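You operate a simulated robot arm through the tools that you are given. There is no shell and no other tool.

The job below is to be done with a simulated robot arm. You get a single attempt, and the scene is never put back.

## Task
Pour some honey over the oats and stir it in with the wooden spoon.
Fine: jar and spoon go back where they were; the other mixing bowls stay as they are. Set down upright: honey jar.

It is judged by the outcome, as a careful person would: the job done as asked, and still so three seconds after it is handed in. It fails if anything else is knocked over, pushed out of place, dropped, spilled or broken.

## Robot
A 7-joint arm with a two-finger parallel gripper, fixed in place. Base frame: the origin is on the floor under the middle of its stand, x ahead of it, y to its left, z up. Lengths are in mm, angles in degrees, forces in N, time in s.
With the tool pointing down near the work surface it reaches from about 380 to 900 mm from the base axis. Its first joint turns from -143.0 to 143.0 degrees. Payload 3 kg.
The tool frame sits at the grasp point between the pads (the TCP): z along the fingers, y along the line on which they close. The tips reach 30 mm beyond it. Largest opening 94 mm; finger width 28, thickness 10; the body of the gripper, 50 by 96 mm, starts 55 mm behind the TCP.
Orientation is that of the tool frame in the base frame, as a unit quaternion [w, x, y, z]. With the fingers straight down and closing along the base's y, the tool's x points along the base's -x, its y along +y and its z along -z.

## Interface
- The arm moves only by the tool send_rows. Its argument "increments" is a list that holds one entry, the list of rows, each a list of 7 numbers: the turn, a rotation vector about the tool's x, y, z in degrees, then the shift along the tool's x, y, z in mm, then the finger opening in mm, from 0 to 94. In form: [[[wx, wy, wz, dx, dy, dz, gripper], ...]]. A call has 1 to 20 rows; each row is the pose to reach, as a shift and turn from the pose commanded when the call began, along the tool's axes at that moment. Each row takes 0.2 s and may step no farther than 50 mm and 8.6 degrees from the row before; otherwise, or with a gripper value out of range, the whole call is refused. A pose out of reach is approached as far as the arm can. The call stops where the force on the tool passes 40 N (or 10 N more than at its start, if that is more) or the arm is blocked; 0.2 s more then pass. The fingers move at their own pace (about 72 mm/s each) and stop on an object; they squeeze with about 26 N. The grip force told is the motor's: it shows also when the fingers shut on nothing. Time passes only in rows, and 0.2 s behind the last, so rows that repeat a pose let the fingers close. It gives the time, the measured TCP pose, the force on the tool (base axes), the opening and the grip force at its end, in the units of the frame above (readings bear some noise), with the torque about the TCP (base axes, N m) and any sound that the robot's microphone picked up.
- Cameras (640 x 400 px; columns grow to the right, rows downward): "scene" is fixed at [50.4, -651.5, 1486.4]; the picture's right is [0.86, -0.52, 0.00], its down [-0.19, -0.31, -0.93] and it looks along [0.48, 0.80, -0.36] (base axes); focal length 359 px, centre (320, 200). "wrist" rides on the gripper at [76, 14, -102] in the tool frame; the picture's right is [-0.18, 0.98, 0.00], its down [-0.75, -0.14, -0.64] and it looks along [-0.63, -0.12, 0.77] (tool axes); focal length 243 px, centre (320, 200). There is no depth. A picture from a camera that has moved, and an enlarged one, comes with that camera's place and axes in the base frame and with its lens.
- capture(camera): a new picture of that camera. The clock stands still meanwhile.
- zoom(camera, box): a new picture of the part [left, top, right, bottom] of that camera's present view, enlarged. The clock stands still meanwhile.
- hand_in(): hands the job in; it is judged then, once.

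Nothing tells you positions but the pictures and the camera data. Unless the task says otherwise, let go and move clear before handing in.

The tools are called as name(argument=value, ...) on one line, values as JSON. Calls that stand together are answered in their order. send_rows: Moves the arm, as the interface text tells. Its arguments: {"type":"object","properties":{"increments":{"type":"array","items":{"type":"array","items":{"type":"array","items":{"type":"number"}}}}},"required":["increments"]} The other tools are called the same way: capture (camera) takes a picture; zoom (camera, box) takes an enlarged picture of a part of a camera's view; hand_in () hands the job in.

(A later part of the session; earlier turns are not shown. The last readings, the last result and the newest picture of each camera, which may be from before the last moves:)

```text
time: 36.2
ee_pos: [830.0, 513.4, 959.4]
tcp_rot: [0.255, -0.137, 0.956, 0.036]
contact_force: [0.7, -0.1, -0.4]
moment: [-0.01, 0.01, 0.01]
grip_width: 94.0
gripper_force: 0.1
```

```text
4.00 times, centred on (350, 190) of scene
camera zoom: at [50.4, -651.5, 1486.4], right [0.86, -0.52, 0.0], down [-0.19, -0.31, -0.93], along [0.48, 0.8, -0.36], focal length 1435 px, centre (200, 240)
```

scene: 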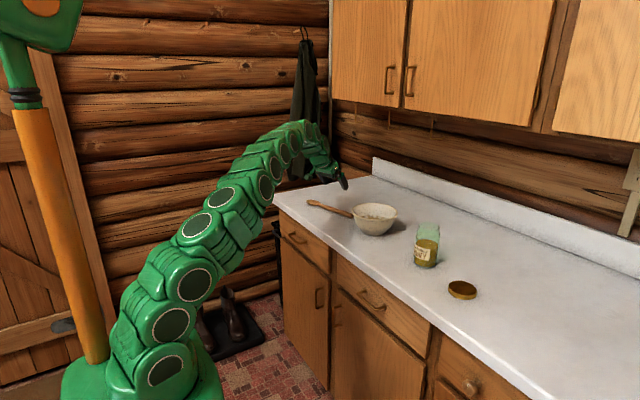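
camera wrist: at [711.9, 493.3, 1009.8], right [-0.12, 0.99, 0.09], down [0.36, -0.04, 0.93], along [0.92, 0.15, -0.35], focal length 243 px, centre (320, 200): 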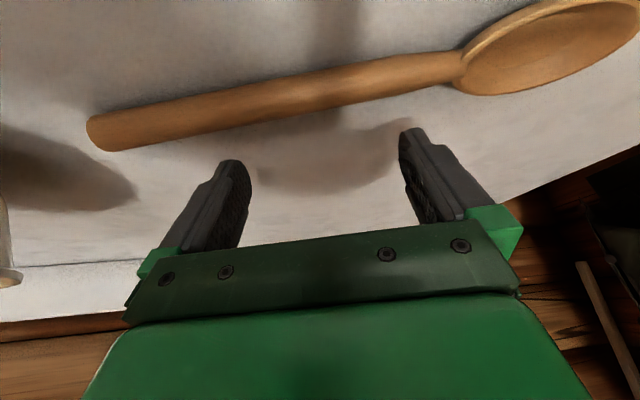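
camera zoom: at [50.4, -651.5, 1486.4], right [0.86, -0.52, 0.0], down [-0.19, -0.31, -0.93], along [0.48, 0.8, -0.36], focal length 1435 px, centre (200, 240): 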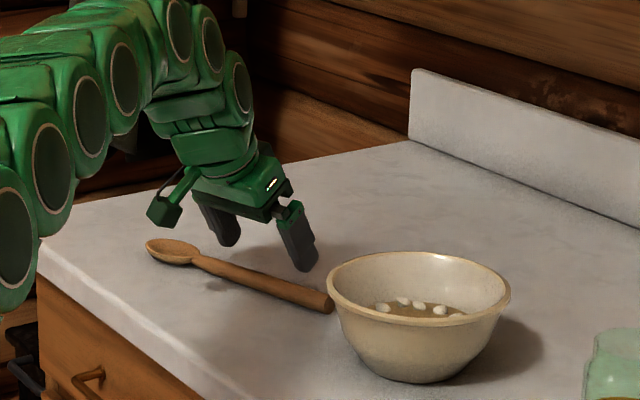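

The fingertips are beyond the handle by about 15 mm. I'll descend to just above the counter, about 4 mm clearance.

send_rows(increments=[[[0, 0, 0, 4, 0, 6.9, 94], [0, 0, 0, 7.5, 0, 13, 94], [0, 0, 0, 10, 0, 17.3, 94], [0, 0, 0, 10.5, 0, 18.2, 94]]])

capture(camera="wrist")

zoom(camera="scene", box=[300, 160, 380, 230])

```text
time: 37.1
ee_pos: [829.0, 513.8, 944.4]
tcp_rot: [0.258, -0.137, 0.956, 0.036]
contact_force: [-8.6, -3.7, 13.0]
moment: [0.13, 0.35, 0.32]
grip_width: 93.1
gripper_force: 0.0
stopped in row 4: the force on the tool passed its limit at 44 N (the readings are from after the stop); the commanded pose is now the measured one
```

```text
taken
camera wrist: at [711.1, 493.8, 992.9], right [-0.12, 0.99, 0.09], down [0.36, -0.04, 0.93], along [0.93, 0.15, -0.35], focal length 243 px, centre (320, 200)
```

wrist: 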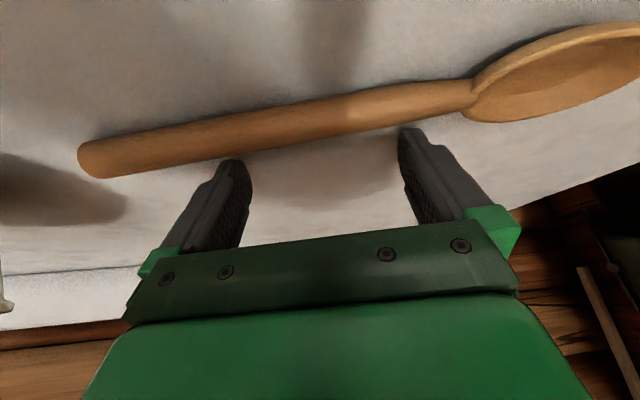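

```text
5.71 times, centred on (340, 195) of scene
camera zoom: at [50.4, -651.5, 1486.4], right [0.86, -0.52, 0.0], down [-0.19, -0.31, -0.93], along [0.48, 0.8, -0.36], focal length 2050 px, centre (206, 229)
```

zoom: 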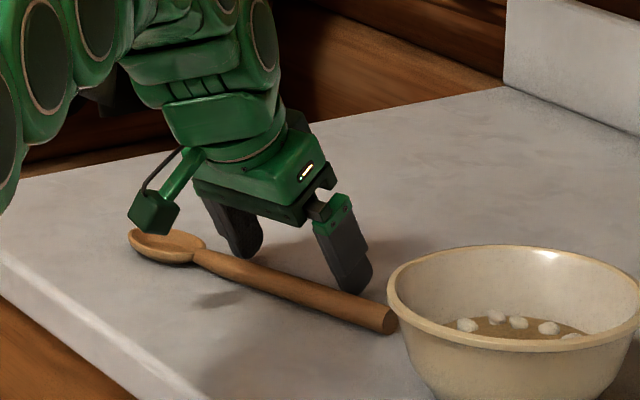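

The fingertips touched the counter earlier than expected, so the counter top is really at about z≈909 and the handle's axis at about 917. I'll lift 3 mm and draw the handle slowly toward the robot.

send_rows(increments=[[[0, 0, 0, -1.5, 0, -2.6, 94], [0, 0, 0, 2.8, 0, -5.1, 94], [0, 0, 0, 7.2, 0, -7.6, 94], [0, 0, 0, 11.5, 0, -10.1, 94], [0, 0, 0, 15.8, 0, -12.6, 94], [0, 0, 0, 20.2, 0, -15.1, 94], [0, 0, 0, 24.5, 0, -17.6, 94], [0, 0, 0, 28.8, 0, -20.1, 94], [0, 0, 0, 33.1, 0, -22.6, 94]]])

capture(camera="wrist")

zoom(camera="scene", box=[300, 160, 380, 230])

```text
time: 39.1
ee_pos: [789.2, 501.0, 943.4]
tcp_rot: [0.255, -0.137, 0.956, 0.037]
contact_force: [-0.6, 0.0, 0.3]
moment: [-0.01, 0.02, -0.03]
grip_width: 93.9
gripper_force: 0.0
```

```text
taken
camera wrist: at [673.0, 481.0, 994.1], right [-0.12, 0.99, 0.09], down [0.36, -0.04, 0.93], along [0.93, 0.15, -0.35], focal length 243 px, centre (320, 200)
```

wrist: 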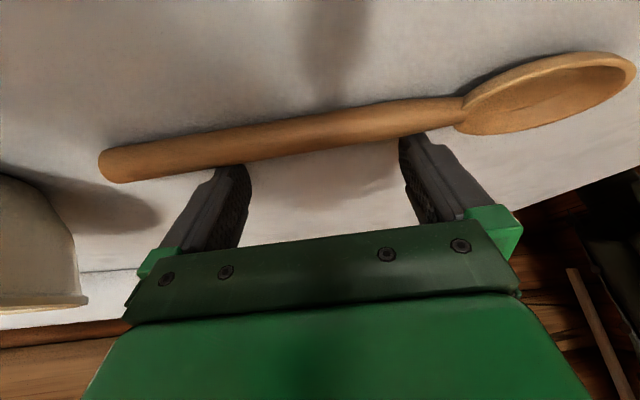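

```text
5.71 times, centred on (340, 195) of scene
camera zoom: at [50.4, -651.5, 1486.4], right [0.86, -0.52, 0.0], down [-0.19, -0.31, -0.93], along [0.48, 0.8, -0.36], focal length 2050 px, centre (206, 229)
```

zoom: 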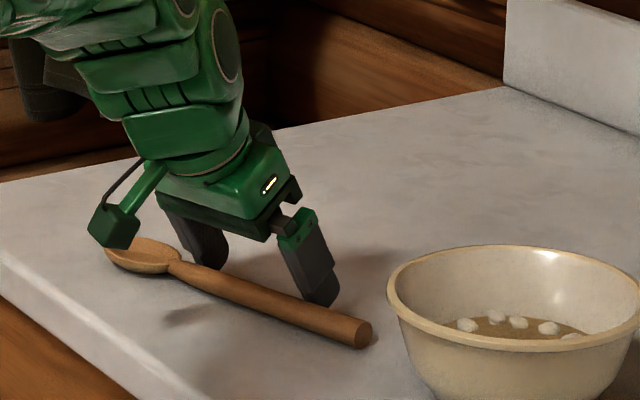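

The pull works: the spoon has moved about 30 mm and kept its orientation. I'll pull it another 36 mm.

send_rows(increments=[[[0, 0, 0, 4.3, 0, -2.5, 94], [0, 0, 0, 9.5, 0, -5.5, 94], [0, 0, 0, 14.7, 0, -8.5, 94], [0, 0, 0, 19.9, 0, -11.5, 94], [0, 0, 0, 25.1, 0, -14.5, 94], [0, 0, 0, 31.2, 0, -18, 94], [0, 0, 0, 31.2, 0, -18, 94]]])

zoom(camera="scene", box=[300, 160, 380, 230])

capture(camera="wrist")

```text
time: 40.7
ee_pos: [756.5, 492.0, 945.0]
tcp_rot: [0.257, -0.136, 0.956, 0.036]
contact_force: [-0.2, 0.8, 0.2]
moment: [0.03, -0.02, -0.03]
grip_width: 94.1
gripper_force: 0.0
```

```text
5.71 times, centred on (340, 195) of scene
camera zoom: at [50.4, -651.5, 1486.4], right [0.86, -0.52, 0.0], down [-0.19, -0.31, -0.93], along [0.48, 0.8, -0.36], focal length 2050 px, centre (206, 229)
```

zoom: 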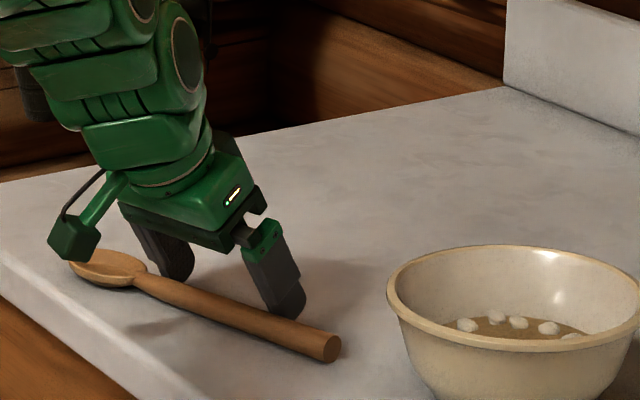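

```text
taken
camera wrist: at [638.4, 472.4, 995.4], right [-0.12, 0.99, 0.09], down [0.36, -0.04, 0.93], along [0.93, 0.15, -0.35], focal length 243 px, centre (320, 200)
```

wrist: 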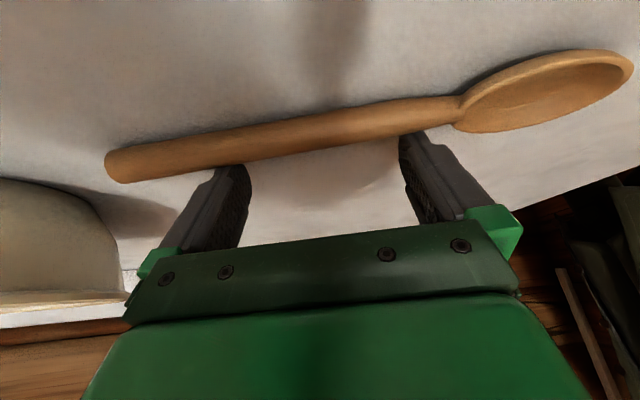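

The spoon is now about 65 mm closer and lies parallel to its original line, so tool-down grasping is within reach. I'll lift off and go vertical above the handle.

send_rows(increments=[[[0, 0, 0, -7.5, 0, -13, 94], [0, 0, 0, -15, 0, -26, 94], [0, 6, 0, -19, -9, -38, 94], [0, 12, 0, -23, -18, -51, 94], [0, 18, 0, -27, -27, -63, 94], [0, 24, 0, -31.5, -36, -76, 94], [0, 30, 0, -35.65, -44.8, -88, 94], [0, 30, 0, -35.65, -44.8, -88, 94]]])

capture(camera="wrist")

```text
time: 42.5
ee_pos: [748.5, 442.7, 1032.4]
tcp_rot: [0.001, -0.142, 0.99, 0.0]
contact_force: [-0.2, -0.2, -0.2]
moment: [0.02, 0.01, -0.02]
grip_width: 94.0
gripper_force: 0.2
out of reach, approached as far as the arm can: row 7, 8
```

```text
taken
camera wrist: at [671.4, 432.8, 1134.5], right [-0.1, 1.0, 0.0], down [0.76, 0.08, 0.64], along [0.64, 0.06, -0.77], focal length 243 px, centre (320, 200)
```

wrist: 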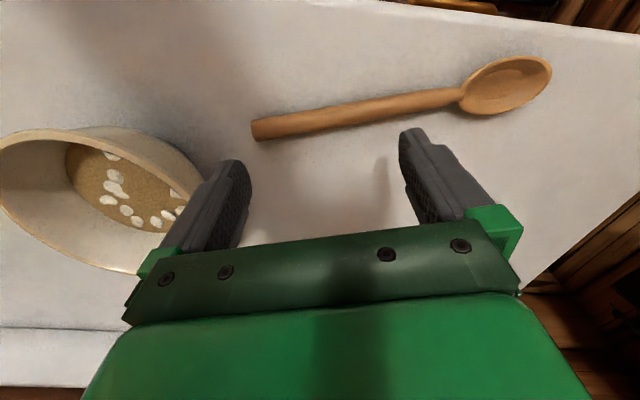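

The reach model fits: at lower heights I have margin, and the handle lies where expected. Now I'll yaw 90° so the fingers close across the handle, descending slightly.

send_rows(increments=[[[0, 0, 6, 0, 0, 5, 94], [0, 0, 14, 0, 0, 10, 94], [0, 0, 22, 0, 0, 15, 94], [0, 0, 30, 0, 0, 20, 94], [0, 0, 38, 0, 0, 25, 94], [0, 0, 46, 0, 0, 30, 94], [0, 0, 54, 0, 0, 30, 94], [0, 0, 62, 0, 0, 30, 94], [0, 0, 70, 0, 0, 30, 94], [0, 0, 78, 0, 0, 30, 94], [0, 0, 85, 0, 0, 30, 94], [0, 0, 90, 0, 0, 30, 94], [0, 0, 90, 0, 0, 30, 94]]])

capture(camera="wrist")

capture(camera="scene")

```text
time: 45.3
ee_pos: [748.6, 441.2, 1002.7]
tcp_rot: [0.001, 0.6, 0.8, 0.001]
contact_force: [0.3, 0.1, -0.3]
moment: [0.0, 0.01, 0.0]
grip_width: 93.9
gripper_force: 0.0
```

```text
taken
camera wrist: at [740.2, 517.4, 1104.9], right [1.0, 0.1, 0.0], down [0.07, -0.76, 0.64], along [0.06, -0.64, -0.77], focal length 243 px, centre (320, 200)
```

wrist: 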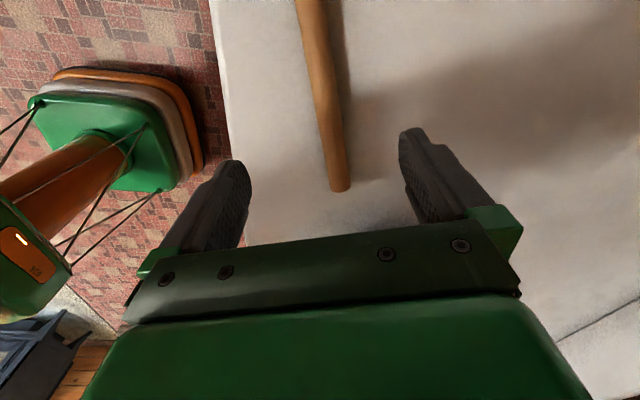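

```text
taken
```

scene: 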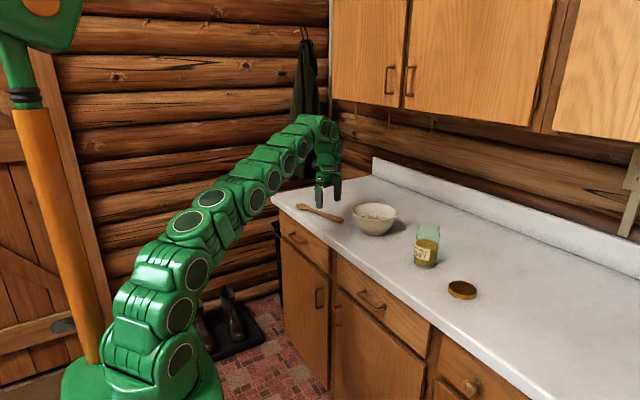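

The yaw is fine and the handle lies between the open fingers, offset by about 7 mm. I'll centre on it, shift 15 mm toward the head, and descend around the handle.

send_rows(increments=[[[0, 0, 0, 4, 2, 8, 94], [0, 0, 0, 8, 4, 20, 94], [0, 0, 0, 12, 6, 32, 94], [0, 0, 0, 15, 7, 42, 94], [0, 0, 0, 15, 7, 50, 94], [0, 0, 0, 15, 7, 55, 94], [0, 0, 0, 15, 7, 58, 94], [0, 0, 0, 15, 7, 58, 94]]])

capture(camera="wrist")

zoom(camera="scene", box=[280, 160, 360, 230])

```text
time: 47.1
ee_pos: [751.7, 457.5, 944.3]
tcp_rot: [0.001, 0.6, 0.8, 0.001]
contact_force: [-0.4, 0.0, 0.7]
moment: [-0.02, 0.01, 0.03]
grip_width: 94.1
gripper_force: 0.1
```

```text
taken
camera wrist: at [742.9, 534.3, 1046.1], right [1.0, 0.1, 0.0], down [0.07, -0.76, 0.64], along [0.06, -0.64, -0.77], focal length 243 px, centre (320, 200)
```

wrist: 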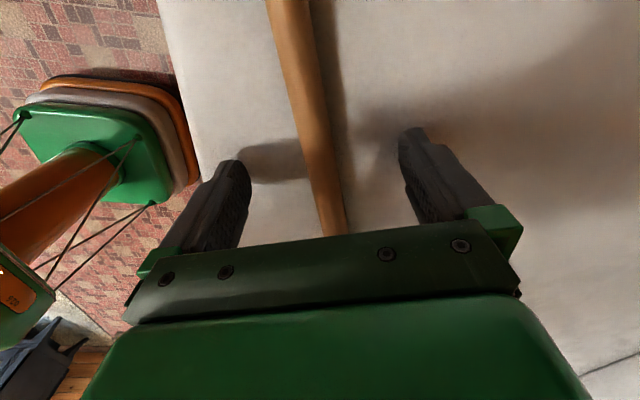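

```text
5.71 times, centred on (320, 195) of scene
camera zoom: at [50.4, -651.5, 1486.4], right [0.86, -0.52, 0.0], down [-0.19, -0.31, -0.93], along [0.48, 0.8, -0.36], focal length 2050 px, centre (320, 229)
```

zoom: 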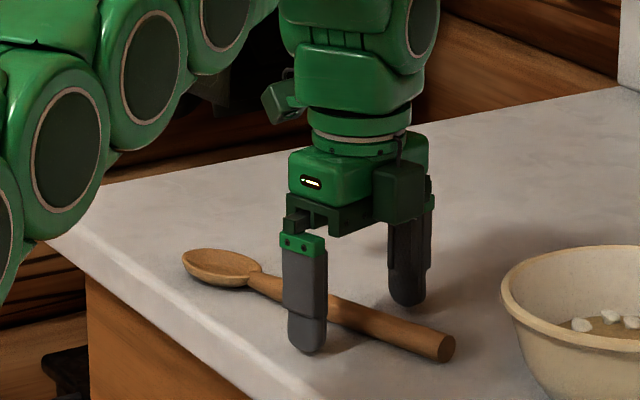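

The handle is well centred between the fingers. I'll go down another 2.5 mm and close.

send_rows(increments=[[[0, 0, 0, 0, 0, 1.5, 94], [0, 0, 0, 0, 0, 2.5, 80], [0, 0, 0, 0, 0, 2.5, 60], [0, 0, 0, 0, 0, 2.5, 40], [0, 0, 0, 0, 0, 2.5, 20], [0, 0, 0, 0, 0, 2.5, 5], [0, 0, 0, 0, 0, 2.5, 5], [0, 0, 0, 0, 0, 2.5, 5], [0, 0, 0, 0, 0, 2.5, 5]]])

capture(camera="wrist")

zoom(camera="scene", box=[280, 160, 360, 230])

```text
time: 49.1
ee_pos: [751.4, 457.6, 941.9]
tcp_rot: [0.001, 0.6, 0.8, 0.001]
contact_force: [-0.4, 0.6, 2.1]
moment: [-0.02, -0.07, -0.04]
grip_width: 18.6
gripper_force: 26.4
```

```text
taken
camera wrist: at [742.8, 534.9, 1043.4], right [1.0, 0.1, 0.0], down [0.07, -0.76, 0.64], along [0.07, -0.64, -0.77], focal length 243 px, centre (320, 200)
```

wrist: 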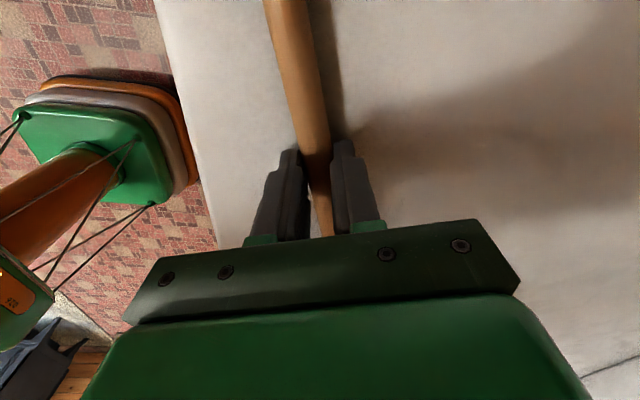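

```text
5.71 times, centred on (320, 195) of scene
camera zoom: at [50.4, -651.5, 1486.4], right [0.86, -0.52, 0.0], down [-0.19, -0.31, -0.93], along [0.48, 0.8, -0.36], focal length 2050 px, centre (320, 229)
```

zoom: 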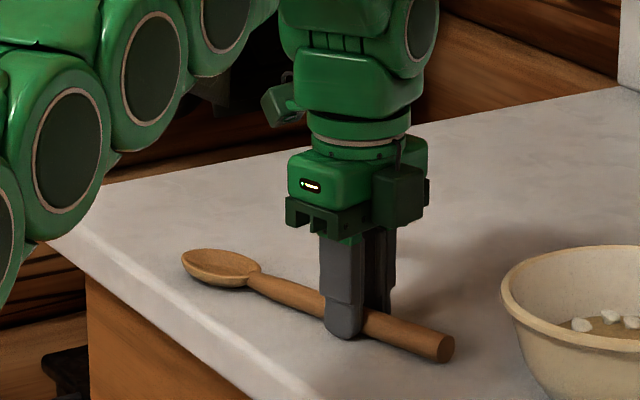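

The handle is gripped at 18.6 mm. I'll lift gently 40 mm and see whether the spoon holds level.

send_rows(increments=[[[0, 0, 0, 0, 0, -3, 5], [0, 0, 0, 0, 0, -8, 5], [0, 0, 0, -2, -4, -15, 5], [0, 0, 0, -4, -8, -24, 5], [0, 0, 0, -6, -12, -33, 5], [0, 0, 0, -8, -16, -40, 5], [0, 0, 0, -8, -16, -40, 5]]])

capture(camera="wrist")

zoom(camera="scene", box=[270, 140, 390, 230])

```text
time: 50.7
ee_pos: [738.2, 446.2, 982.7]
tcp_rot: [0.0, 0.6, 0.8, 0.0]
contact_force: [-0.5, 0.6, -0.6]
moment: [-0.01, -0.02, -0.03]
grip_width: 18.5
gripper_force: 25.8
```

```text
taken
camera wrist: at [728.9, 522.0, 1084.7], right [1.0, 0.1, 0.0], down [0.07, -0.76, 0.64], along [0.07, -0.64, -0.77], focal length 243 px, centre (320, 200)
```

wrist: 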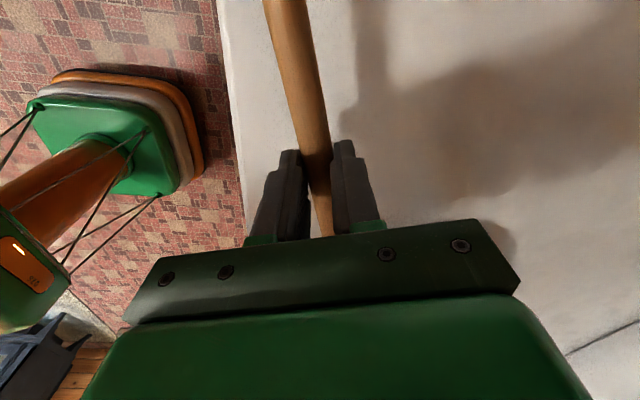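

```text
4.44 times, centred on (330, 185) of scene
camera zoom: at [50.4, -651.5, 1486.4], right [0.86, -0.52, 0.0], down [-0.19, -0.31, -0.93], along [0.48, 0.8, -0.36], focal length 1595 px, centre (276, 267)
```

zoom: 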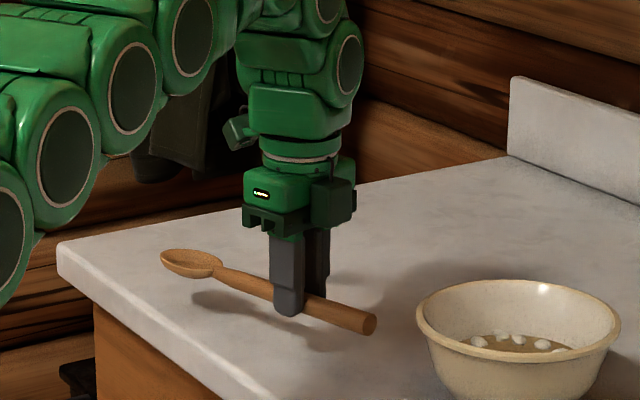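

The spoon is held level and secure. I'll raise it and pull back while yawing so the head points toward the robot, which also gives me a look at the bowl.

send_rows(increments=[[[0, 0, -3, -5, -5, -18, 5], [0, 0, -9, -14, -13, -36, 5], [0, 0, -16, -24, -21, -54, 5], [0, 0, -24, -34, -29, -72, 5], [0, 0, -32, -45, -37, -88, 5], [0, 0, -40, -56, -45, -102, 5], [0, 0, -48, -67, -53, -115, 5], [0, 0, -56, -77, -61, -127, 5], [0, 0, -64, -87, -69, -137, 5], [0, 0, -71, -94, -75, -144, 5], [0, 0, -73.7, -97.9, -78.7, -147, 5], [0, 0, -73.7, -97.9, -78.7, -147, 5]]])

capture(camera="wrist")

capture(camera="scene")

```text
time: 53.3
ee_pos: [688.7, 330.2, 1128.3]
tcp_rot: [0.001, 0.0, 1.0, 0.0]
contact_force: [-0.3, 0.1, -0.1]
moment: [0.05, -0.01, -0.03]
grip_width: 19.0
gripper_force: 26.2
```

```text
taken
camera wrist: at [613.3, 343.1, 1230.0], right [0.18, 0.98, 0.0], down [0.75, -0.14, 0.64], along [0.63, -0.12, -0.77], focal length 243 px, centre (320, 200)
```

wrist: 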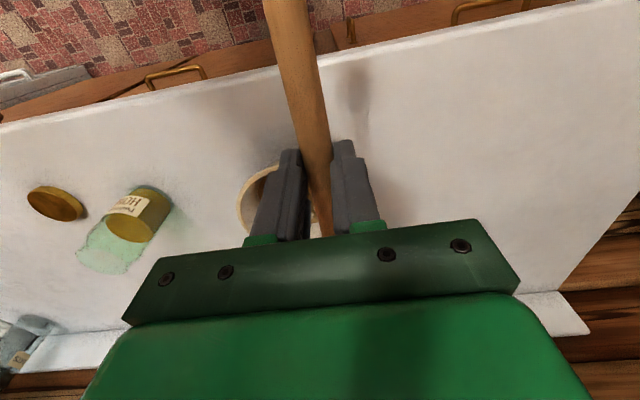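

```text
taken
```

scene: 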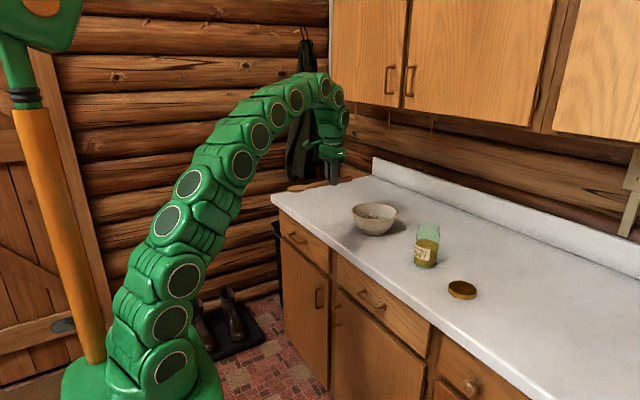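

The spoon is secure and its head points at the robot. Now I'll pitch forward 60° so the head points down, bringing it above the bowl at about (827, 270).

send_rows(increments=[[[0, -3, 0, -8, -3, -5, 5], [0, -8, 0, -24, -8, -10, 5], [0, -13, 0, -41, -13, -15, 5], [0, -18, 0, -58, -18, -20, 5], [0, -23, 0, -75, -23, -25, 5], [0, -28, 0, -92, -28, -30, 5], [0, -33, 0, -109, -33, -35, 5], [0, -38, 0, -126, -38, -40, 5], [0, -43, 0, -143, -43, -45, 5], [0, -48, 0, -160, -48, -49, 5], [0, -53, 0, -175, -53, -52, 5], [0, -57, 0, -188, -57, -54, 5], [0, -60, 0, -195, -60, -55, 5], [0, -60, 0, -195, -60, -55, 5]]])

zoom(camera="scene", box=[300, 120, 440, 250])

capture(camera="wrist")

```text
time: 56.3
ee_pos: [884.2, 270.0, 1184.8]
tcp_rot: [0.502, -0.001, 0.865, 0.001]
contact_force: [-0.1, -0.1, 0.1]
moment: [0.01, -0.01, 0.0]
grip_width: 18.7
gripper_force: 25.9
```

```text
3.08 times, centred on (370, 185) of scene
camera zoom: at [50.4, -651.5, 1486.4], right [0.86, -0.52, 0.0], down [-0.19, -0.31, -0.93], along [0.48, 0.8, -0.36], focal length 1104 px, centre (166, 246)
```

zoom: 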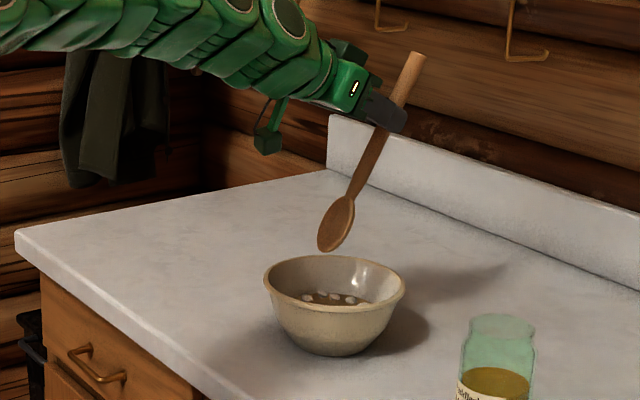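

```text
taken
camera wrist: at [756.9, 283.0, 1169.6], right [0.09, 0.98, 0.16], down [-0.18, -0.14, 0.97], along [0.98, -0.12, 0.17], focal length 243 px, centre (320, 200)
```

wrist: 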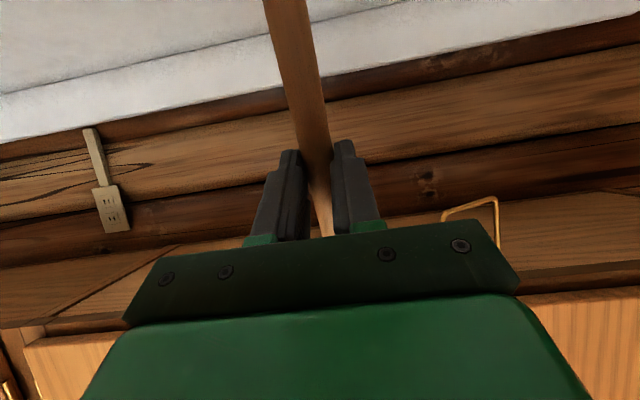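

The spoon head is right above the bowl. I'll lower it into the middle of the oats gently, watching the force.

send_rows(increments=[[[0, 0, 0, 6, 0, 6, 5], [0, 0, 0, 14.5, 0, 12, 5], [0, 0, 0, 23, 0, 18, 5], [0, 0, 0, 31.5, 0, 24.5, 5], [0, 0, 0, 40, 0, 31, 5], [0, 0, 0, 48, 0, 37, 5], [0, 0, 0, 53, 0, 40.5, 5], [0, 0, 0, 56.1, 0, 42.8, 5]]])

zoom(camera="scene", box=[330, 150, 430, 240])

```text
time: 58.1
ee_pos: [894.4, 269.1, 1113.6]
tcp_rot: [0.501, 0.0, 0.866, 0.001]
contact_force: [0.0, 0.0, 0.5]
moment: [-0.05, 0.01, -0.01]
grip_width: 18.4
gripper_force: 25.9
```

```text
4.44 times, centred on (380, 195) of scene
camera zoom: at [50.4, -651.5, 1486.4], right [0.86, -0.52, 0.0], down [-0.19, -0.31, -0.93], along [0.48, 0.8, -0.36], focal length 1595 px, centre (53, 222)
```

zoom: 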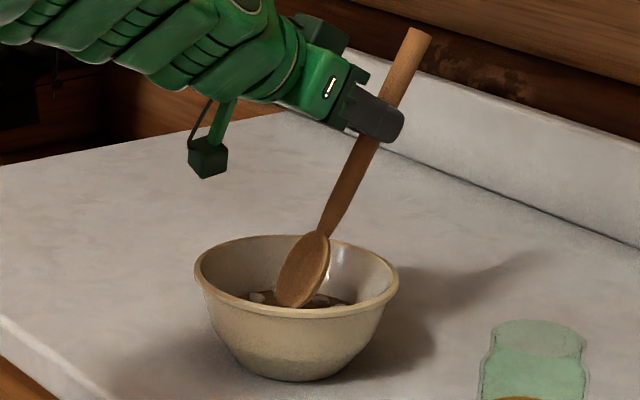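

The head is at the oats' surface. I'll lower it another 12 mm into the oats.

send_rows(increments=[[[0, 0, 0, 2.6, 0, 1.5, 5], [0, 0, 0, 5.2, 0, 3, 5], [0, 0, 0, 7.8, 0, 4.5, 5], [0, 0, 0, 10.4, 0, 6, 5]]])

zoom(camera="scene", box=[350, 190, 400, 240])

```text
time: 59.1
ee_pos: [893.1, 268.5, 1101.6]
tcp_rot: [0.501, 0.001, 0.866, 0.001]
contact_force: [0.1, 0.6, -0.2]
moment: [-0.02, 0.02, 0.01]
grip_width: 18.6
gripper_force: 26.0
```

```text
8.00 times, centred on (375, 215) of scene
camera zoom: at [50.4, -651.5, 1486.4], right [0.86, -0.52, 0.0], down [-0.19, -0.31, -0.93], along [0.48, 0.8, -0.36], focal length 2870 px, centre (-120, 80)
```

zoom: 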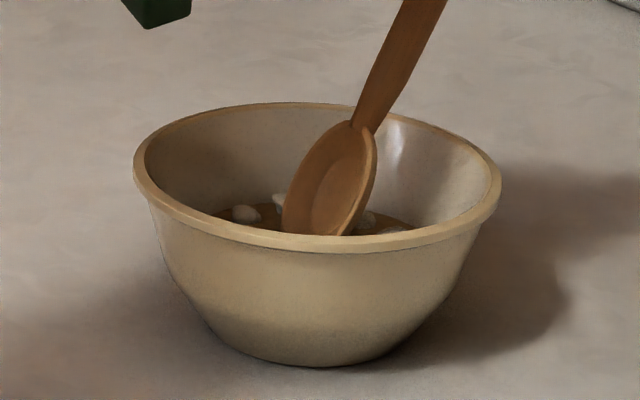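

The head is about 15–20 mm into the oats with no adverse force. I'll stir one slow circle of 24 mm radius.

send_rows(increments=[[[0, 0, 0, -1, 0, 8.5, 5], [0, 0, 0, -5, 0, 16.7, 5], [0, 0, 0, -4.1, 9.2, 15.1, 5], [0, 0, 0, -1.5, 17, 10.6, 5], [0, 0, 0, 2.4, 22.2, 3.9, 5], [0, 0, 0, 7, 24, -4.1, 5], [0, 0, 0, 11.6, 22.2, -12, 5], [0, 0, 0, 15.4, 17, -18.8, 5], [0, 0, 0, 18, 9.2, -23.3, 5], [0, 0, 0, 19, 0, -24.8, 5], [0, 0, 0, 18, -9.2, -23.3, 5], [0, 0, 0, 15.4, -17, -18.8, 5], [0, 0, 0, 11.6, -22.2, -12, 5], [0, 0, 0, 7, -24, -4.1, 5], [0, 0, 0, 2.4, -22.2, 3.9, 5], [0, 0, 0, -1.5, -17, 10.6, 5], [0, 0, 0, -4.1, -9.2, 15.1, 5], [0, 0, 0, -5, 0, 16.7, 5]]])

zoom(camera="scene", box=[350, 190, 400, 240])

zoom(camera="scene", box=[320, 150, 440, 250])

```text
time: 62.9
ee_pos: [911.2, 268.2, 1098.6]
tcp_rot: [0.501, 0.0, 0.866, 0.0]
contact_force: [0.4, 0.0, -0.6]
moment: [-0.03, -0.01, 0.02]
grip_width: 18.7
gripper_force: 26.0
```

```text
8.00 times, centred on (375, 215) of scene
camera zoom: at [50.4, -651.5, 1486.4], right [0.86, -0.52, 0.0], down [-0.19, -0.31, -0.93], along [0.48, 0.8, -0.36], focal length 2870 px, centre (-120, 80)
```

zoom: 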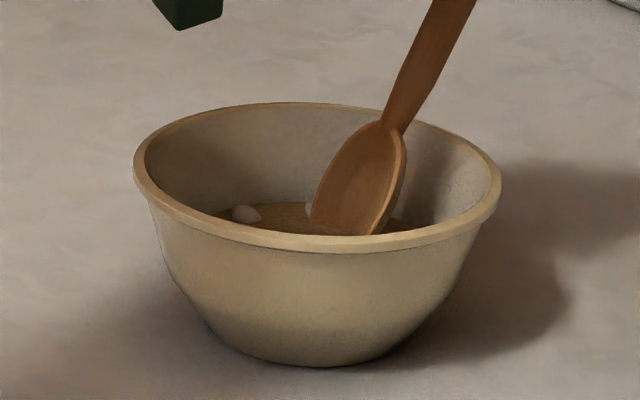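

```text
4.00 times, centred on (380, 200) of scene
camera zoom: at [50.4, -651.5, 1486.4], right [0.86, -0.52, 0.0], down [-0.19, -0.31, -0.93], along [0.48, 0.8, -0.36], focal length 1435 px, centre (80, 200)
```

zoom: 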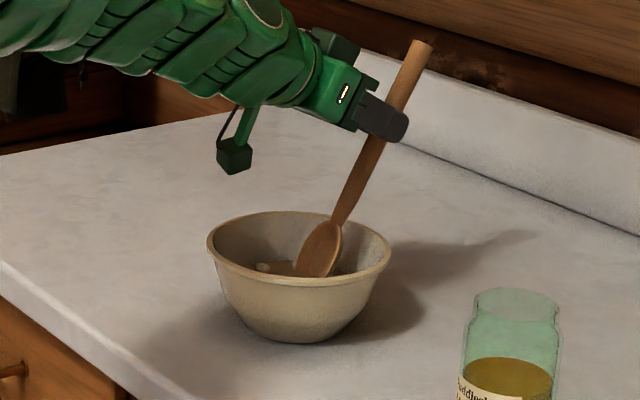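

The lumps are disappearing as I stir and the bowl stays put. I'll do another, slightly wider circle 4 mm deeper.

send_rows(increments=[[[0, 0, 0, 1.5, 0, 5.5, 5], [0, 0, 0, 2.5, 10.7, 3.6, 5], [0, 0, 0, 5.6, 19.8, -1.6, 5], [0, 0, 0, 10.1, 25.9, -9.5, 5], [0, 0, 0, 15.5, 28, -18.8, 5], [0, 0, 0, 20.8, 25.9, -28.1, 5], [0, 0, 0, 25.4, 19.8, -35.9, 5], [0, 0, 0, 28.4, 10.7, -41.2, 5], [0, 0, 0, 29.5, 0, -43, 5], [0, 0, 0, 28.4, -10.7, -41.2, 5], [0, 0, 0, 25.4, -19.8, -35.9, 5], [0, 0, 0, 20.8, -25.9, -28.1, 5], [0, 0, 0, 15.5, -28, -18.8, 5], [0, 0, 0, 10.1, -25.9, -9.5, 5], [0, 0, 0, 5.6, -19.8, -1.6, 5], [0, 0, 0, 2.5, -10.7, 3.6, 5], [0, 0, 0, 1.5, 0, 5.5, 5]]])

zoom(camera="scene", box=[350, 190, 400, 240])

```text
time: 66.5
ee_pos: [914.6, 269.3, 1094.2]
tcp_rot: [0.501, 0.001, 0.865, 0.001]
contact_force: [-0.5, 0.3, -0.8]
moment: [0.0, 0.0, 0.0]
grip_width: 18.7
gripper_force: 25.9
```

```text
8.00 times, centred on (375, 215) of scene
camera zoom: at [50.4, -651.5, 1486.4], right [0.86, -0.52, 0.0], down [-0.19, -0.31, -0.93], along [0.48, 0.8, -0.36], focal length 2870 px, centre (-120, 80)
```

zoom: 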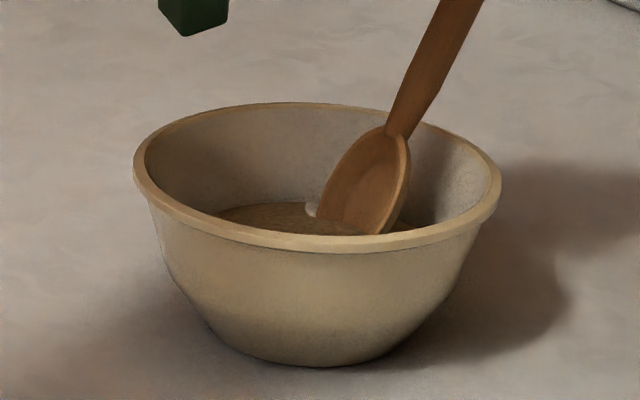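

The mixture is nearly uniform, with one lump left by the spoon. I'll make one more pass in the opposite direction, spiralling through the centre.

send_rows(increments=[[[0, 0, 0, 1.1, -10.7, -1.8, 5], [0, 0, 0, 4.1, -19.8, -7.1, 5], [0, 0, 0, 8.6, -25.9, -15, 5], [0, 0, 0, 14, -28, -24.2, 5], [0, 0, 0, 19.4, -25.9, -33.5, 5], [0, 0, 0, 23.9, -19.8, -41.4, 5], [0, 0, 0, 26.9, -10.7, -46.7, 5], [0, 0, 0, 28, 0, -48.5, 5], [0, 0, 0, 26.9, 10.7, -46.7, 5], [0, 0, 0, 23.9, 19.8, -41.4, 5], [0, 0, 0, 19.4, 25.9, -33.5, 5], [0, 0, 0, 14, 28, -24.2, 5], [0, 0, 0, 8.6, 25.9, -15, 5], [0, 0, 0, 4.1, 19.8, -7.1, 5], [0, 0, 0, 7.9, 10.3, -13.6, 5], [0, 0, 0, 7, 0, -12.1, 5], [0, 0, 0, 8.7, -9, -15, 5], [0, 0, 0, 14, -14, -24.2, 5], [0, 0, 0, 19.4, -9, -33.5, 5], [0, 0, 0, 21, 0, -36.4, 5]]])

zoom(camera="scene", box=[350, 190, 400, 240])

```text
time: 70.7
ee_pos: [873.9, 270.2, 1093.8]
tcp_rot: [0.501, 0.0, 0.865, 0.001]
contact_force: [0.3, -0.5, -0.5]
moment: [-0.02, 0.03, 0.01]
grip_width: 18.5
gripper_force: 26.3
```

```text
8.00 times, centred on (375, 215) of scene
camera zoom: at [50.4, -651.5, 1486.4], right [0.86, -0.52, 0.0], down [-0.19, -0.31, -0.93], along [0.48, 0.8, -0.36], focal length 2870 px, centre (-120, 80)
```

zoom: 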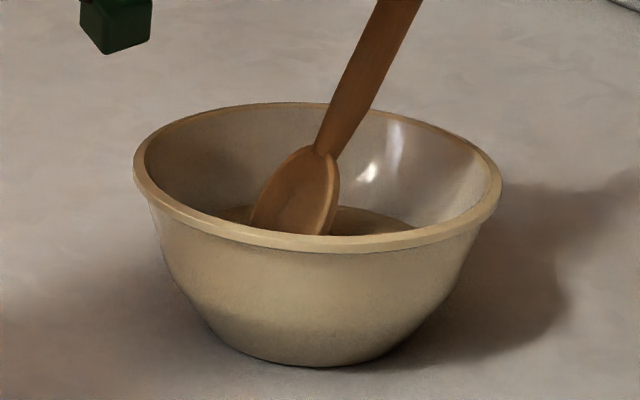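

No lumps are visible now. I'll do one last full circle for thoroughness and finish at the centre.

send_rows(increments=[[[0, 0, 0, 6, 0, -10.4, 5], [0, 0, 0, 5, 9.9, -8.7, 5], [0, 0, 0, 2.2, 18.4, -3.8, 5], [0, 0, 0, -2, 24, 3.5, 5], [0, 0, 0, -7, 26, 12.1, 5], [0, 0, 0, -12, 24, 20.7, 5], [0, 0, 0, -16.2, 18.4, 28.1, 5], [0, 0, 0, -19, 9.9, 32.9, 5], [0, 0, 0, -20, 0, 34.6, 5], [0, 0, 0, -19, -9.9, 32.9, 5], [0, 0, 0, -16.2, -18.4, 28.1, 5], [0, 0, 0, -12, -24, 20.7, 5], [0, 0, 0, -7, -26, 12.1, 5], [0, 0, 0, -2, -24, 3.5, 5], [0, 0, 0, 2.2, -18.4, -3.8, 5], [0, 0, 0, 5, -9.9, -8.7, 5], [0, 0, 0, 6, 0, -10.4, 5], [0, 0, 0, -7, 0, 12.1, 5]]])

zoom(camera="scene", box=[350, 190, 400, 240])

```text
time: 74.5
ee_pos: [889.7, 268.6, 1092.8]
tcp_rot: [0.502, 0.0, 0.865, 0.001]
contact_force: [0.5, -0.6, -0.3]
moment: [0.0, -0.01, 0.01]
grip_width: 18.7
gripper_force: 25.7
```

```text
8.00 times, centred on (375, 215) of scene
camera zoom: at [50.4, -651.5, 1486.4], right [0.86, -0.52, 0.0], down [-0.19, -0.31, -0.93], along [0.48, 0.8, -0.36], focal length 2870 px, centre (-120, 80)
```

zoom: 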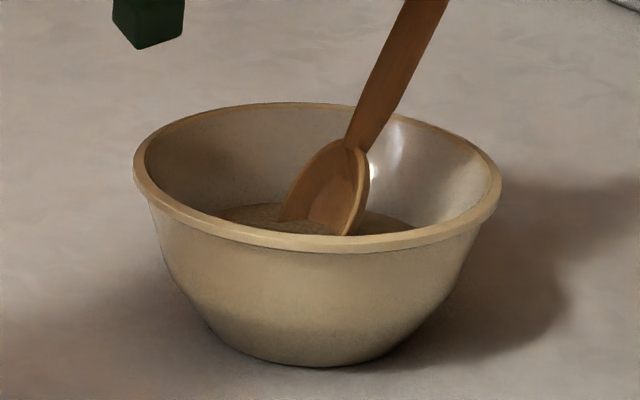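

The oats and honey look evenly mixed. I'll lift the spoon straight up and hold it over the bowl a moment to drain.

send_rows(increments=[[[0, 0, 0, -6, 0, -3.5, 5], [0, 0, 0, -15, 0, -8.7, 5], [0, 0, 0, -26, 0, -15, 5], [0, 0, 0, -37, 0, -21.4, 5], [0, 0, 0, -48, 0, -27.7, 5], [0, 0, 0, -59, 0, -34, 5], [0, 0, 0, -70, 0, -40.4, 5], [0, 0, 0, -77.9, 0, -45, 5], [0, 0, 0, -77.9, 0, -45, 5], [0, 0, 0, -77.9, 0, -45, 5], [0, 0, 0, -77.9, 0, -45, 5], [0, 0, 0, -77.9, 0, -45, 5], [0, 0, 0, -77.9, 0, -45, 5], [0, 0, 0, -77.9, 0, -45, 5], [0, 0, 0, -77.9, 0, -45, 5], [0, 0, 0, -77.9, 0, -45, 5]]])

zoom(camera="scene", box=[330, 150, 430, 240])

zoom(camera="scene", box=[350, 190, 400, 240])

```text
time: 77.9
ee_pos: [885.7, 270.5, 1185.1]
tcp_rot: [0.501, 0.0, 0.866, 0.0]
contact_force: [0.5, -0.2, -0.5]
moment: [0.0, 0.03, -0.03]
grip_width: 18.5
gripper_force: 25.7
```

```text
4.44 times, centred on (380, 195) of scene
camera zoom: at [50.4, -651.5, 1486.4], right [0.86, -0.52, 0.0], down [-0.19, -0.31, -0.93], along [0.48, 0.8, -0.36], focal length 1595 px, centre (53, 222)
```

zoom: 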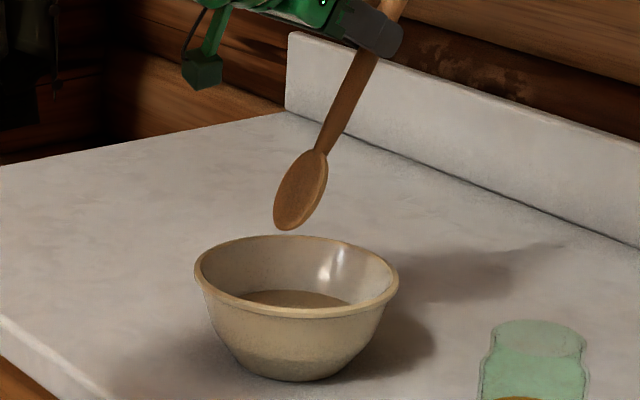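

```text
8.00 times, centred on (375, 215) of scene
camera zoom: at [50.4, -651.5, 1486.4], right [0.86, -0.52, 0.0], down [-0.19, -0.31, -0.93], along [0.48, 0.8, -0.36], focal length 2870 px, centre (-120, 80)
```

zoom: 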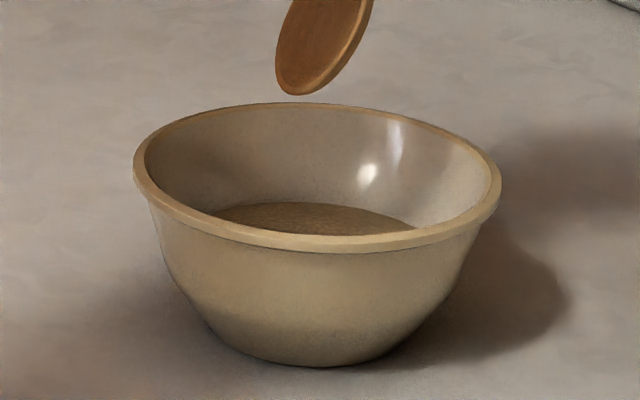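

The bowl shows a uniform mix and the spoon is not dripping. I'll reverse the path back to tool-down.

send_rows(increments=[[[0, 3, 0, 5, 3, -4, 5], [0, 7, 0, 14, 6, -13, 5], [0, 12, 0, 26, 11, -25, 5], [0, 17, 0, 39, 16, -37, 5], [0, 22, 0, 51, 21, -49, 5], [0, 27, 0, 64, 26, -62, 5], [0, 32, 0, 76, 31, -74, 5], [0, 37, 0, 89, 37, -86, 5], [0, 42, 0, 101, 42, -98, 5], [0, 47, 0, 113, 47, -110, 5], [0, 52, 0, 125, 52, -122, 5], [0, 57, 0, 138, 57, -134, 5], [0, 60, 0, 145.1, 60, -141.4, 5], [0, 60, 0, 145.1, 60, -141.4, 5]]])

capture(camera="scene")

```text
time: 80.9
ee_pos: [692.2, 329.3, 1128.6]
tcp_rot: [0.001, 0.0, 1.0, 0.001]
contact_force: [-0.5, -0.7, 0.0]
moment: [0.0, 0.01, 0.0]
grip_width: 18.7
gripper_force: 26.1
```

```text
taken
```

scene: 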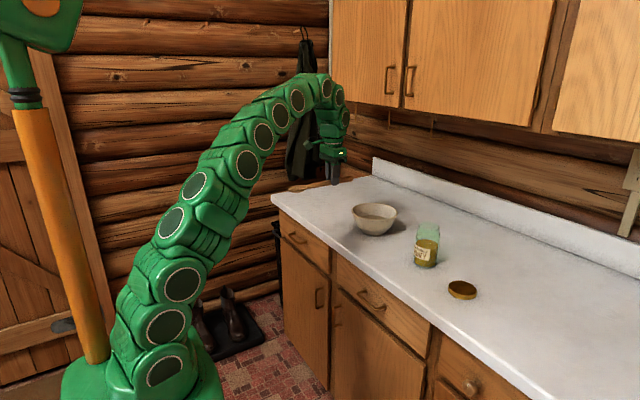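

Now I'll yaw back to the spoon's lying direction and descend toward its resting area.

send_rows(increments=[[[0, 0, 4, -3, 8, 4, 5], [0, 0, 11, -8, 19, 9, 5], [0, 0, 19, -13, 31, 16, 5], [0, 0, 27, -18, 43, 25, 5], [0, 0, 35, -23, 55, 36, 5], [0, 0, 43, -28, 67, 48, 5], [0, 0, 51, -33, 79, 62, 5], [0, 0, 59, -38, 91, 78, 5], [0, 0, 66, -42, 103, 96, 5], [0, 0, 71, -45, 112, 112, 5], [0, 0, 73.7, -47, 117, 128, 5], [0, 0, 73.7, -47, 117, 128, 5]]])

zoom(camera="scene", box=[270, 140, 390, 230])

capture(camera="wrist")

```text
time: 83.5
ee_pos: [739.6, 447.6, 1000.3]
tcp_rot: [0.001, 0.6, 0.8, 0.002]
contact_force: [1.0, -0.9, -1.3]
moment: [-0.08, -0.02, -0.04]
grip_width: 18.6
gripper_force: 25.8
```

```text
4.44 times, centred on (330, 185) of scene
camera zoom: at [50.4, -651.5, 1486.4], right [0.86, -0.52, 0.0], down [-0.19, -0.31, -0.93], along [0.48, 0.8, -0.36], focal length 1595 px, centre (276, 267)
```

zoom: 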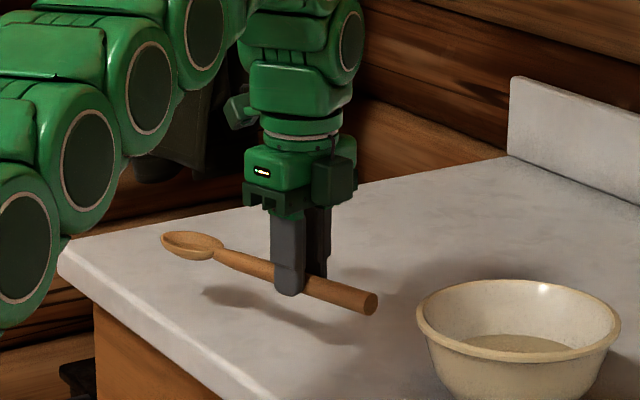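

```text
taken
camera wrist: at [730.2, 522.7, 1103.3], right [1.0, 0.1, 0.0], down [0.07, -0.76, 0.64], along [0.07, -0.64, -0.77], focal length 243 px, centre (320, 200)
```

wrist: 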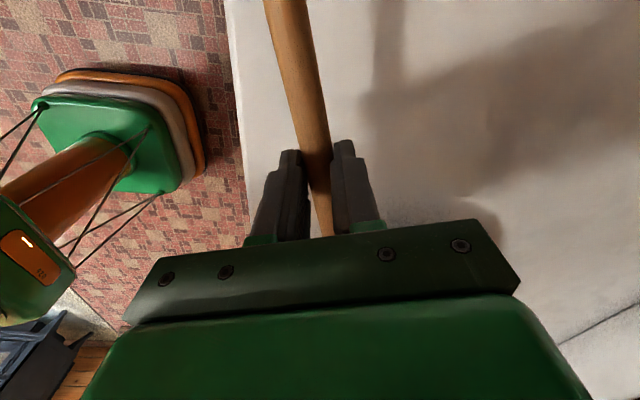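

The spoon is level, with its head to the left as it originally lay. Its home line is 65 mm farther out, so I'll tilt the hand 16° about the handle to reach it and move above that spot.

send_rows(increments=[[[-2, 0, 0, 0.8, 8, 4, 5], [-4, 0, 0, 1.6, 18, 8, 5], [-6, 0, 0, 2.5, 28, 12, 5], [-8, 0, 0, 3.4, 38, 16, 5], [-10, 0, 0, 4.2, 48, 20, 5], [-12, 0, 0, 5, 58, 24, 5], [-14, 0, 0, 6, 67, 26, 5], [-16, 0, 0, 6.7, 74.8, 28, 5], [-16, 0, 0, 6.7, 74.8, 28, 5]]])

zoom(camera="scene", box=[270, 140, 390, 230])

capture(camera="wrist")

```text
time: 85.5
ee_pos: [808.0, 473.1, 972.7]
tcp_rot: [0.084, 0.594, 0.792, 0.113]
contact_force: [-0.3, 0.2, -0.6]
moment: [-0.03, -0.02, 0.02]
grip_width: 18.7
gripper_force: 26.1
```

```text
4.44 times, centred on (330, 185) of scene
camera zoom: at [50.4, -651.5, 1486.4], right [0.86, -0.52, 0.0], down [-0.19, -0.31, -0.93], along [0.48, 0.8, -0.36], focal length 1595 px, centre (276, 267)
```

zoom: 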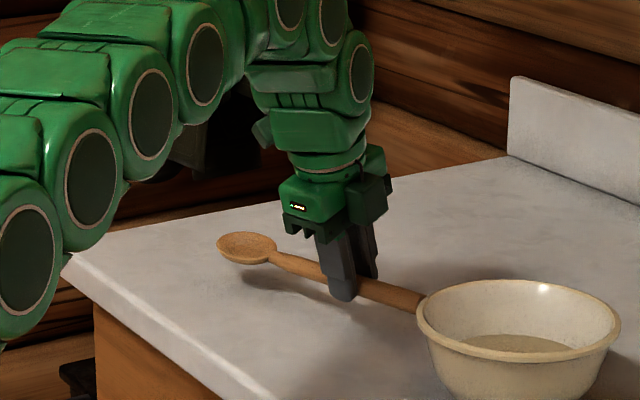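

```text
taken
camera wrist: at [772.5, 541.6, 1075.3], right [0.96, 0.09, 0.27], down [-0.09, -0.81, 0.58], along [0.27, -0.58, -0.77], focal length 243 px, centre (320, 200)
```

wrist: 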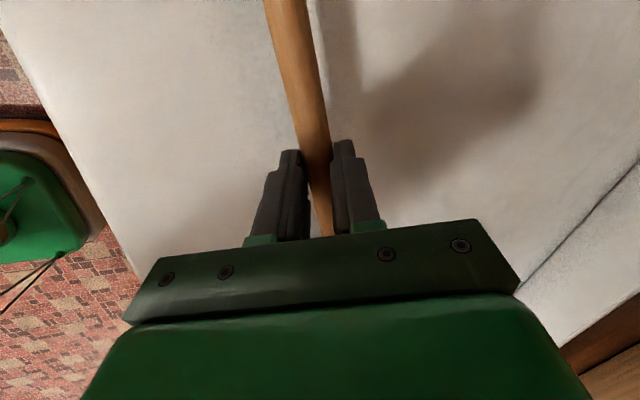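

The tilt reach works. I'll lower the spoon to just above the counter.

send_rows(increments=[[[0, 0, 0, 0, -1.65, 5.77, 5], [0, 0, 0, 0, -3.3, 11.5, 5], [0, 0, 0, 0, -4.96, 17.3, 5], [0, 0, 0, 0, -6.06, 21.1, 5], [0, 0, 0, 0, -6.9, 24, 5], [0, 0, 0, 0, -7.44, 25.95, 5], [0, 0, 0, 0, -7.44, 25.95, 5]]])

zoom(camera="scene", box=[290, 170, 370, 230])

capture(camera="wrist")

```text
time: 87.1
ee_pos: [808.4, 472.3, 945.3]
tcp_rot: [0.083, 0.593, 0.793, 0.113]
contact_force: [-0.6, -0.1, -1.1]
moment: [-0.03, -0.03, 0.02]
grip_width: 18.6
gripper_force: 26.2
```

```text
6.67 times, centred on (330, 200) of scene
camera zoom: at [50.4, -651.5, 1486.4], right [0.86, -0.52, 0.0], down [-0.19, -0.31, -0.93], along [0.48, 0.8, -0.36], focal length 2392 px, centre (253, 200)
```

zoom: 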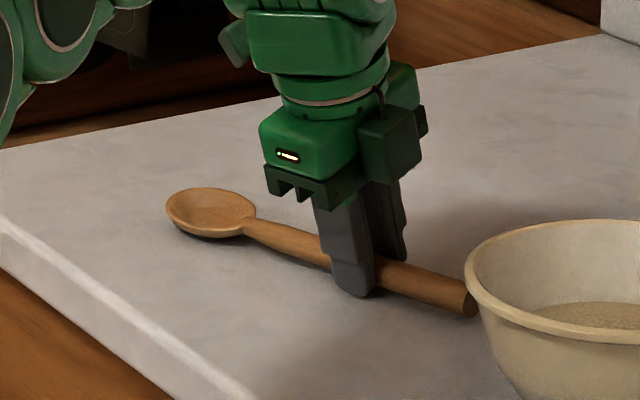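

```text
taken
camera wrist: at [772.6, 541.1, 1047.5], right [0.96, 0.09, 0.27], down [-0.09, -0.81, 0.58], along [0.27, -0.58, -0.77], focal length 243 px, centre (320, 200)
```

wrist: 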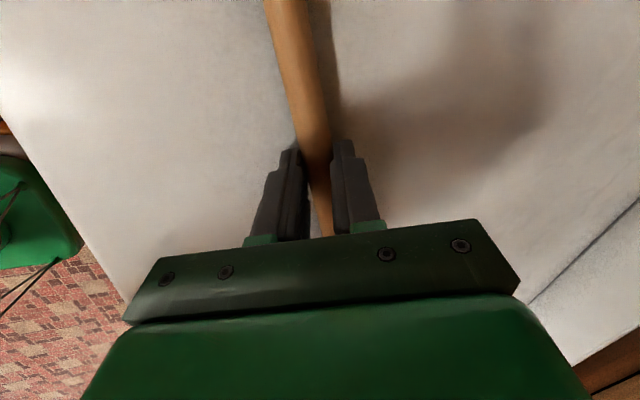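

The handle end and head line up with their original image positions, about 4 mm above rest. I'll release gently, backing out along the finger direction.

send_rows(increments=[[[0, 0, 0, 0, 0, 0, 22], [0, 0, 0, 0, 0, -1, 26], [0, 0, 0, 0, 0, -2, 30], [0, 0, 0, 0, 0, -4, 36], [0, 0, 0, 0, 0, -8, 44], [0, 0, 0, 0, 0, -14, 54], [0, 0, 0, 0, 0, -24, 60], [0, 0, 0, 0, 0, -36, 60], [0, 0, 0, 0, 0, -48, 60]]])

zoom(camera="scene", box=[290, 170, 370, 230])

capture(camera="wrist")

```text
time: 89.1
ee_pos: [795.3, 470.6, 990.7]
tcp_rot: [0.084, 0.594, 0.792, 0.113]
contact_force: [0.1, 1.0, -0.2]
moment: [-0.01, 0.0, -0.02]
grip_width: 59.9
gripper_force: 0.0
```

```text
6.67 times, centred on (330, 200) of scene
camera zoom: at [50.4, -651.5, 1486.4], right [0.86, -0.52, 0.0], down [-0.19, -0.31, -0.93], along [0.48, 0.8, -0.36], focal length 2392 px, centre (253, 200)
```

zoom: 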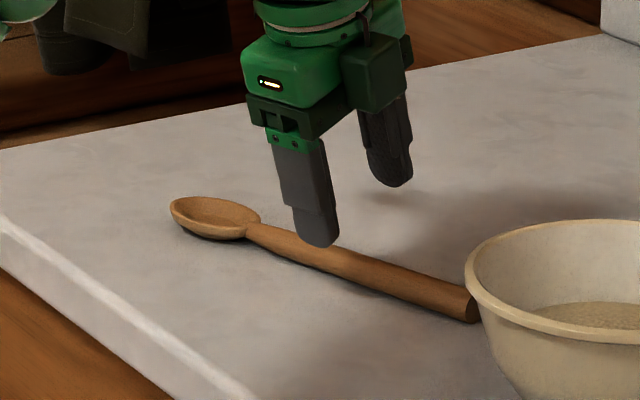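

```text
taken
camera wrist: at [759.2, 539.0, 1094.3], right [0.96, 0.09, 0.27], down [-0.09, -0.81, 0.58], along [0.27, -0.58, -0.77], focal length 243 px, centre (320, 200)
```

wrist: 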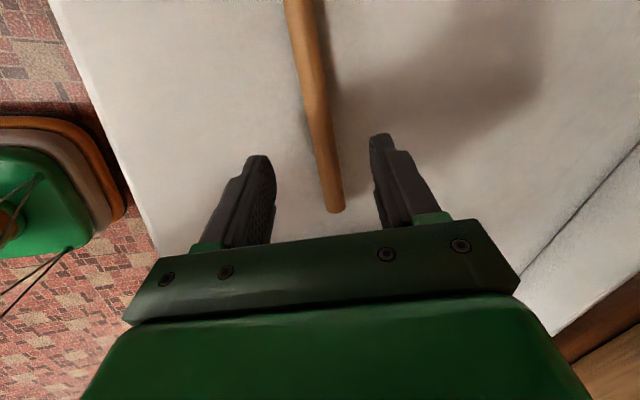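

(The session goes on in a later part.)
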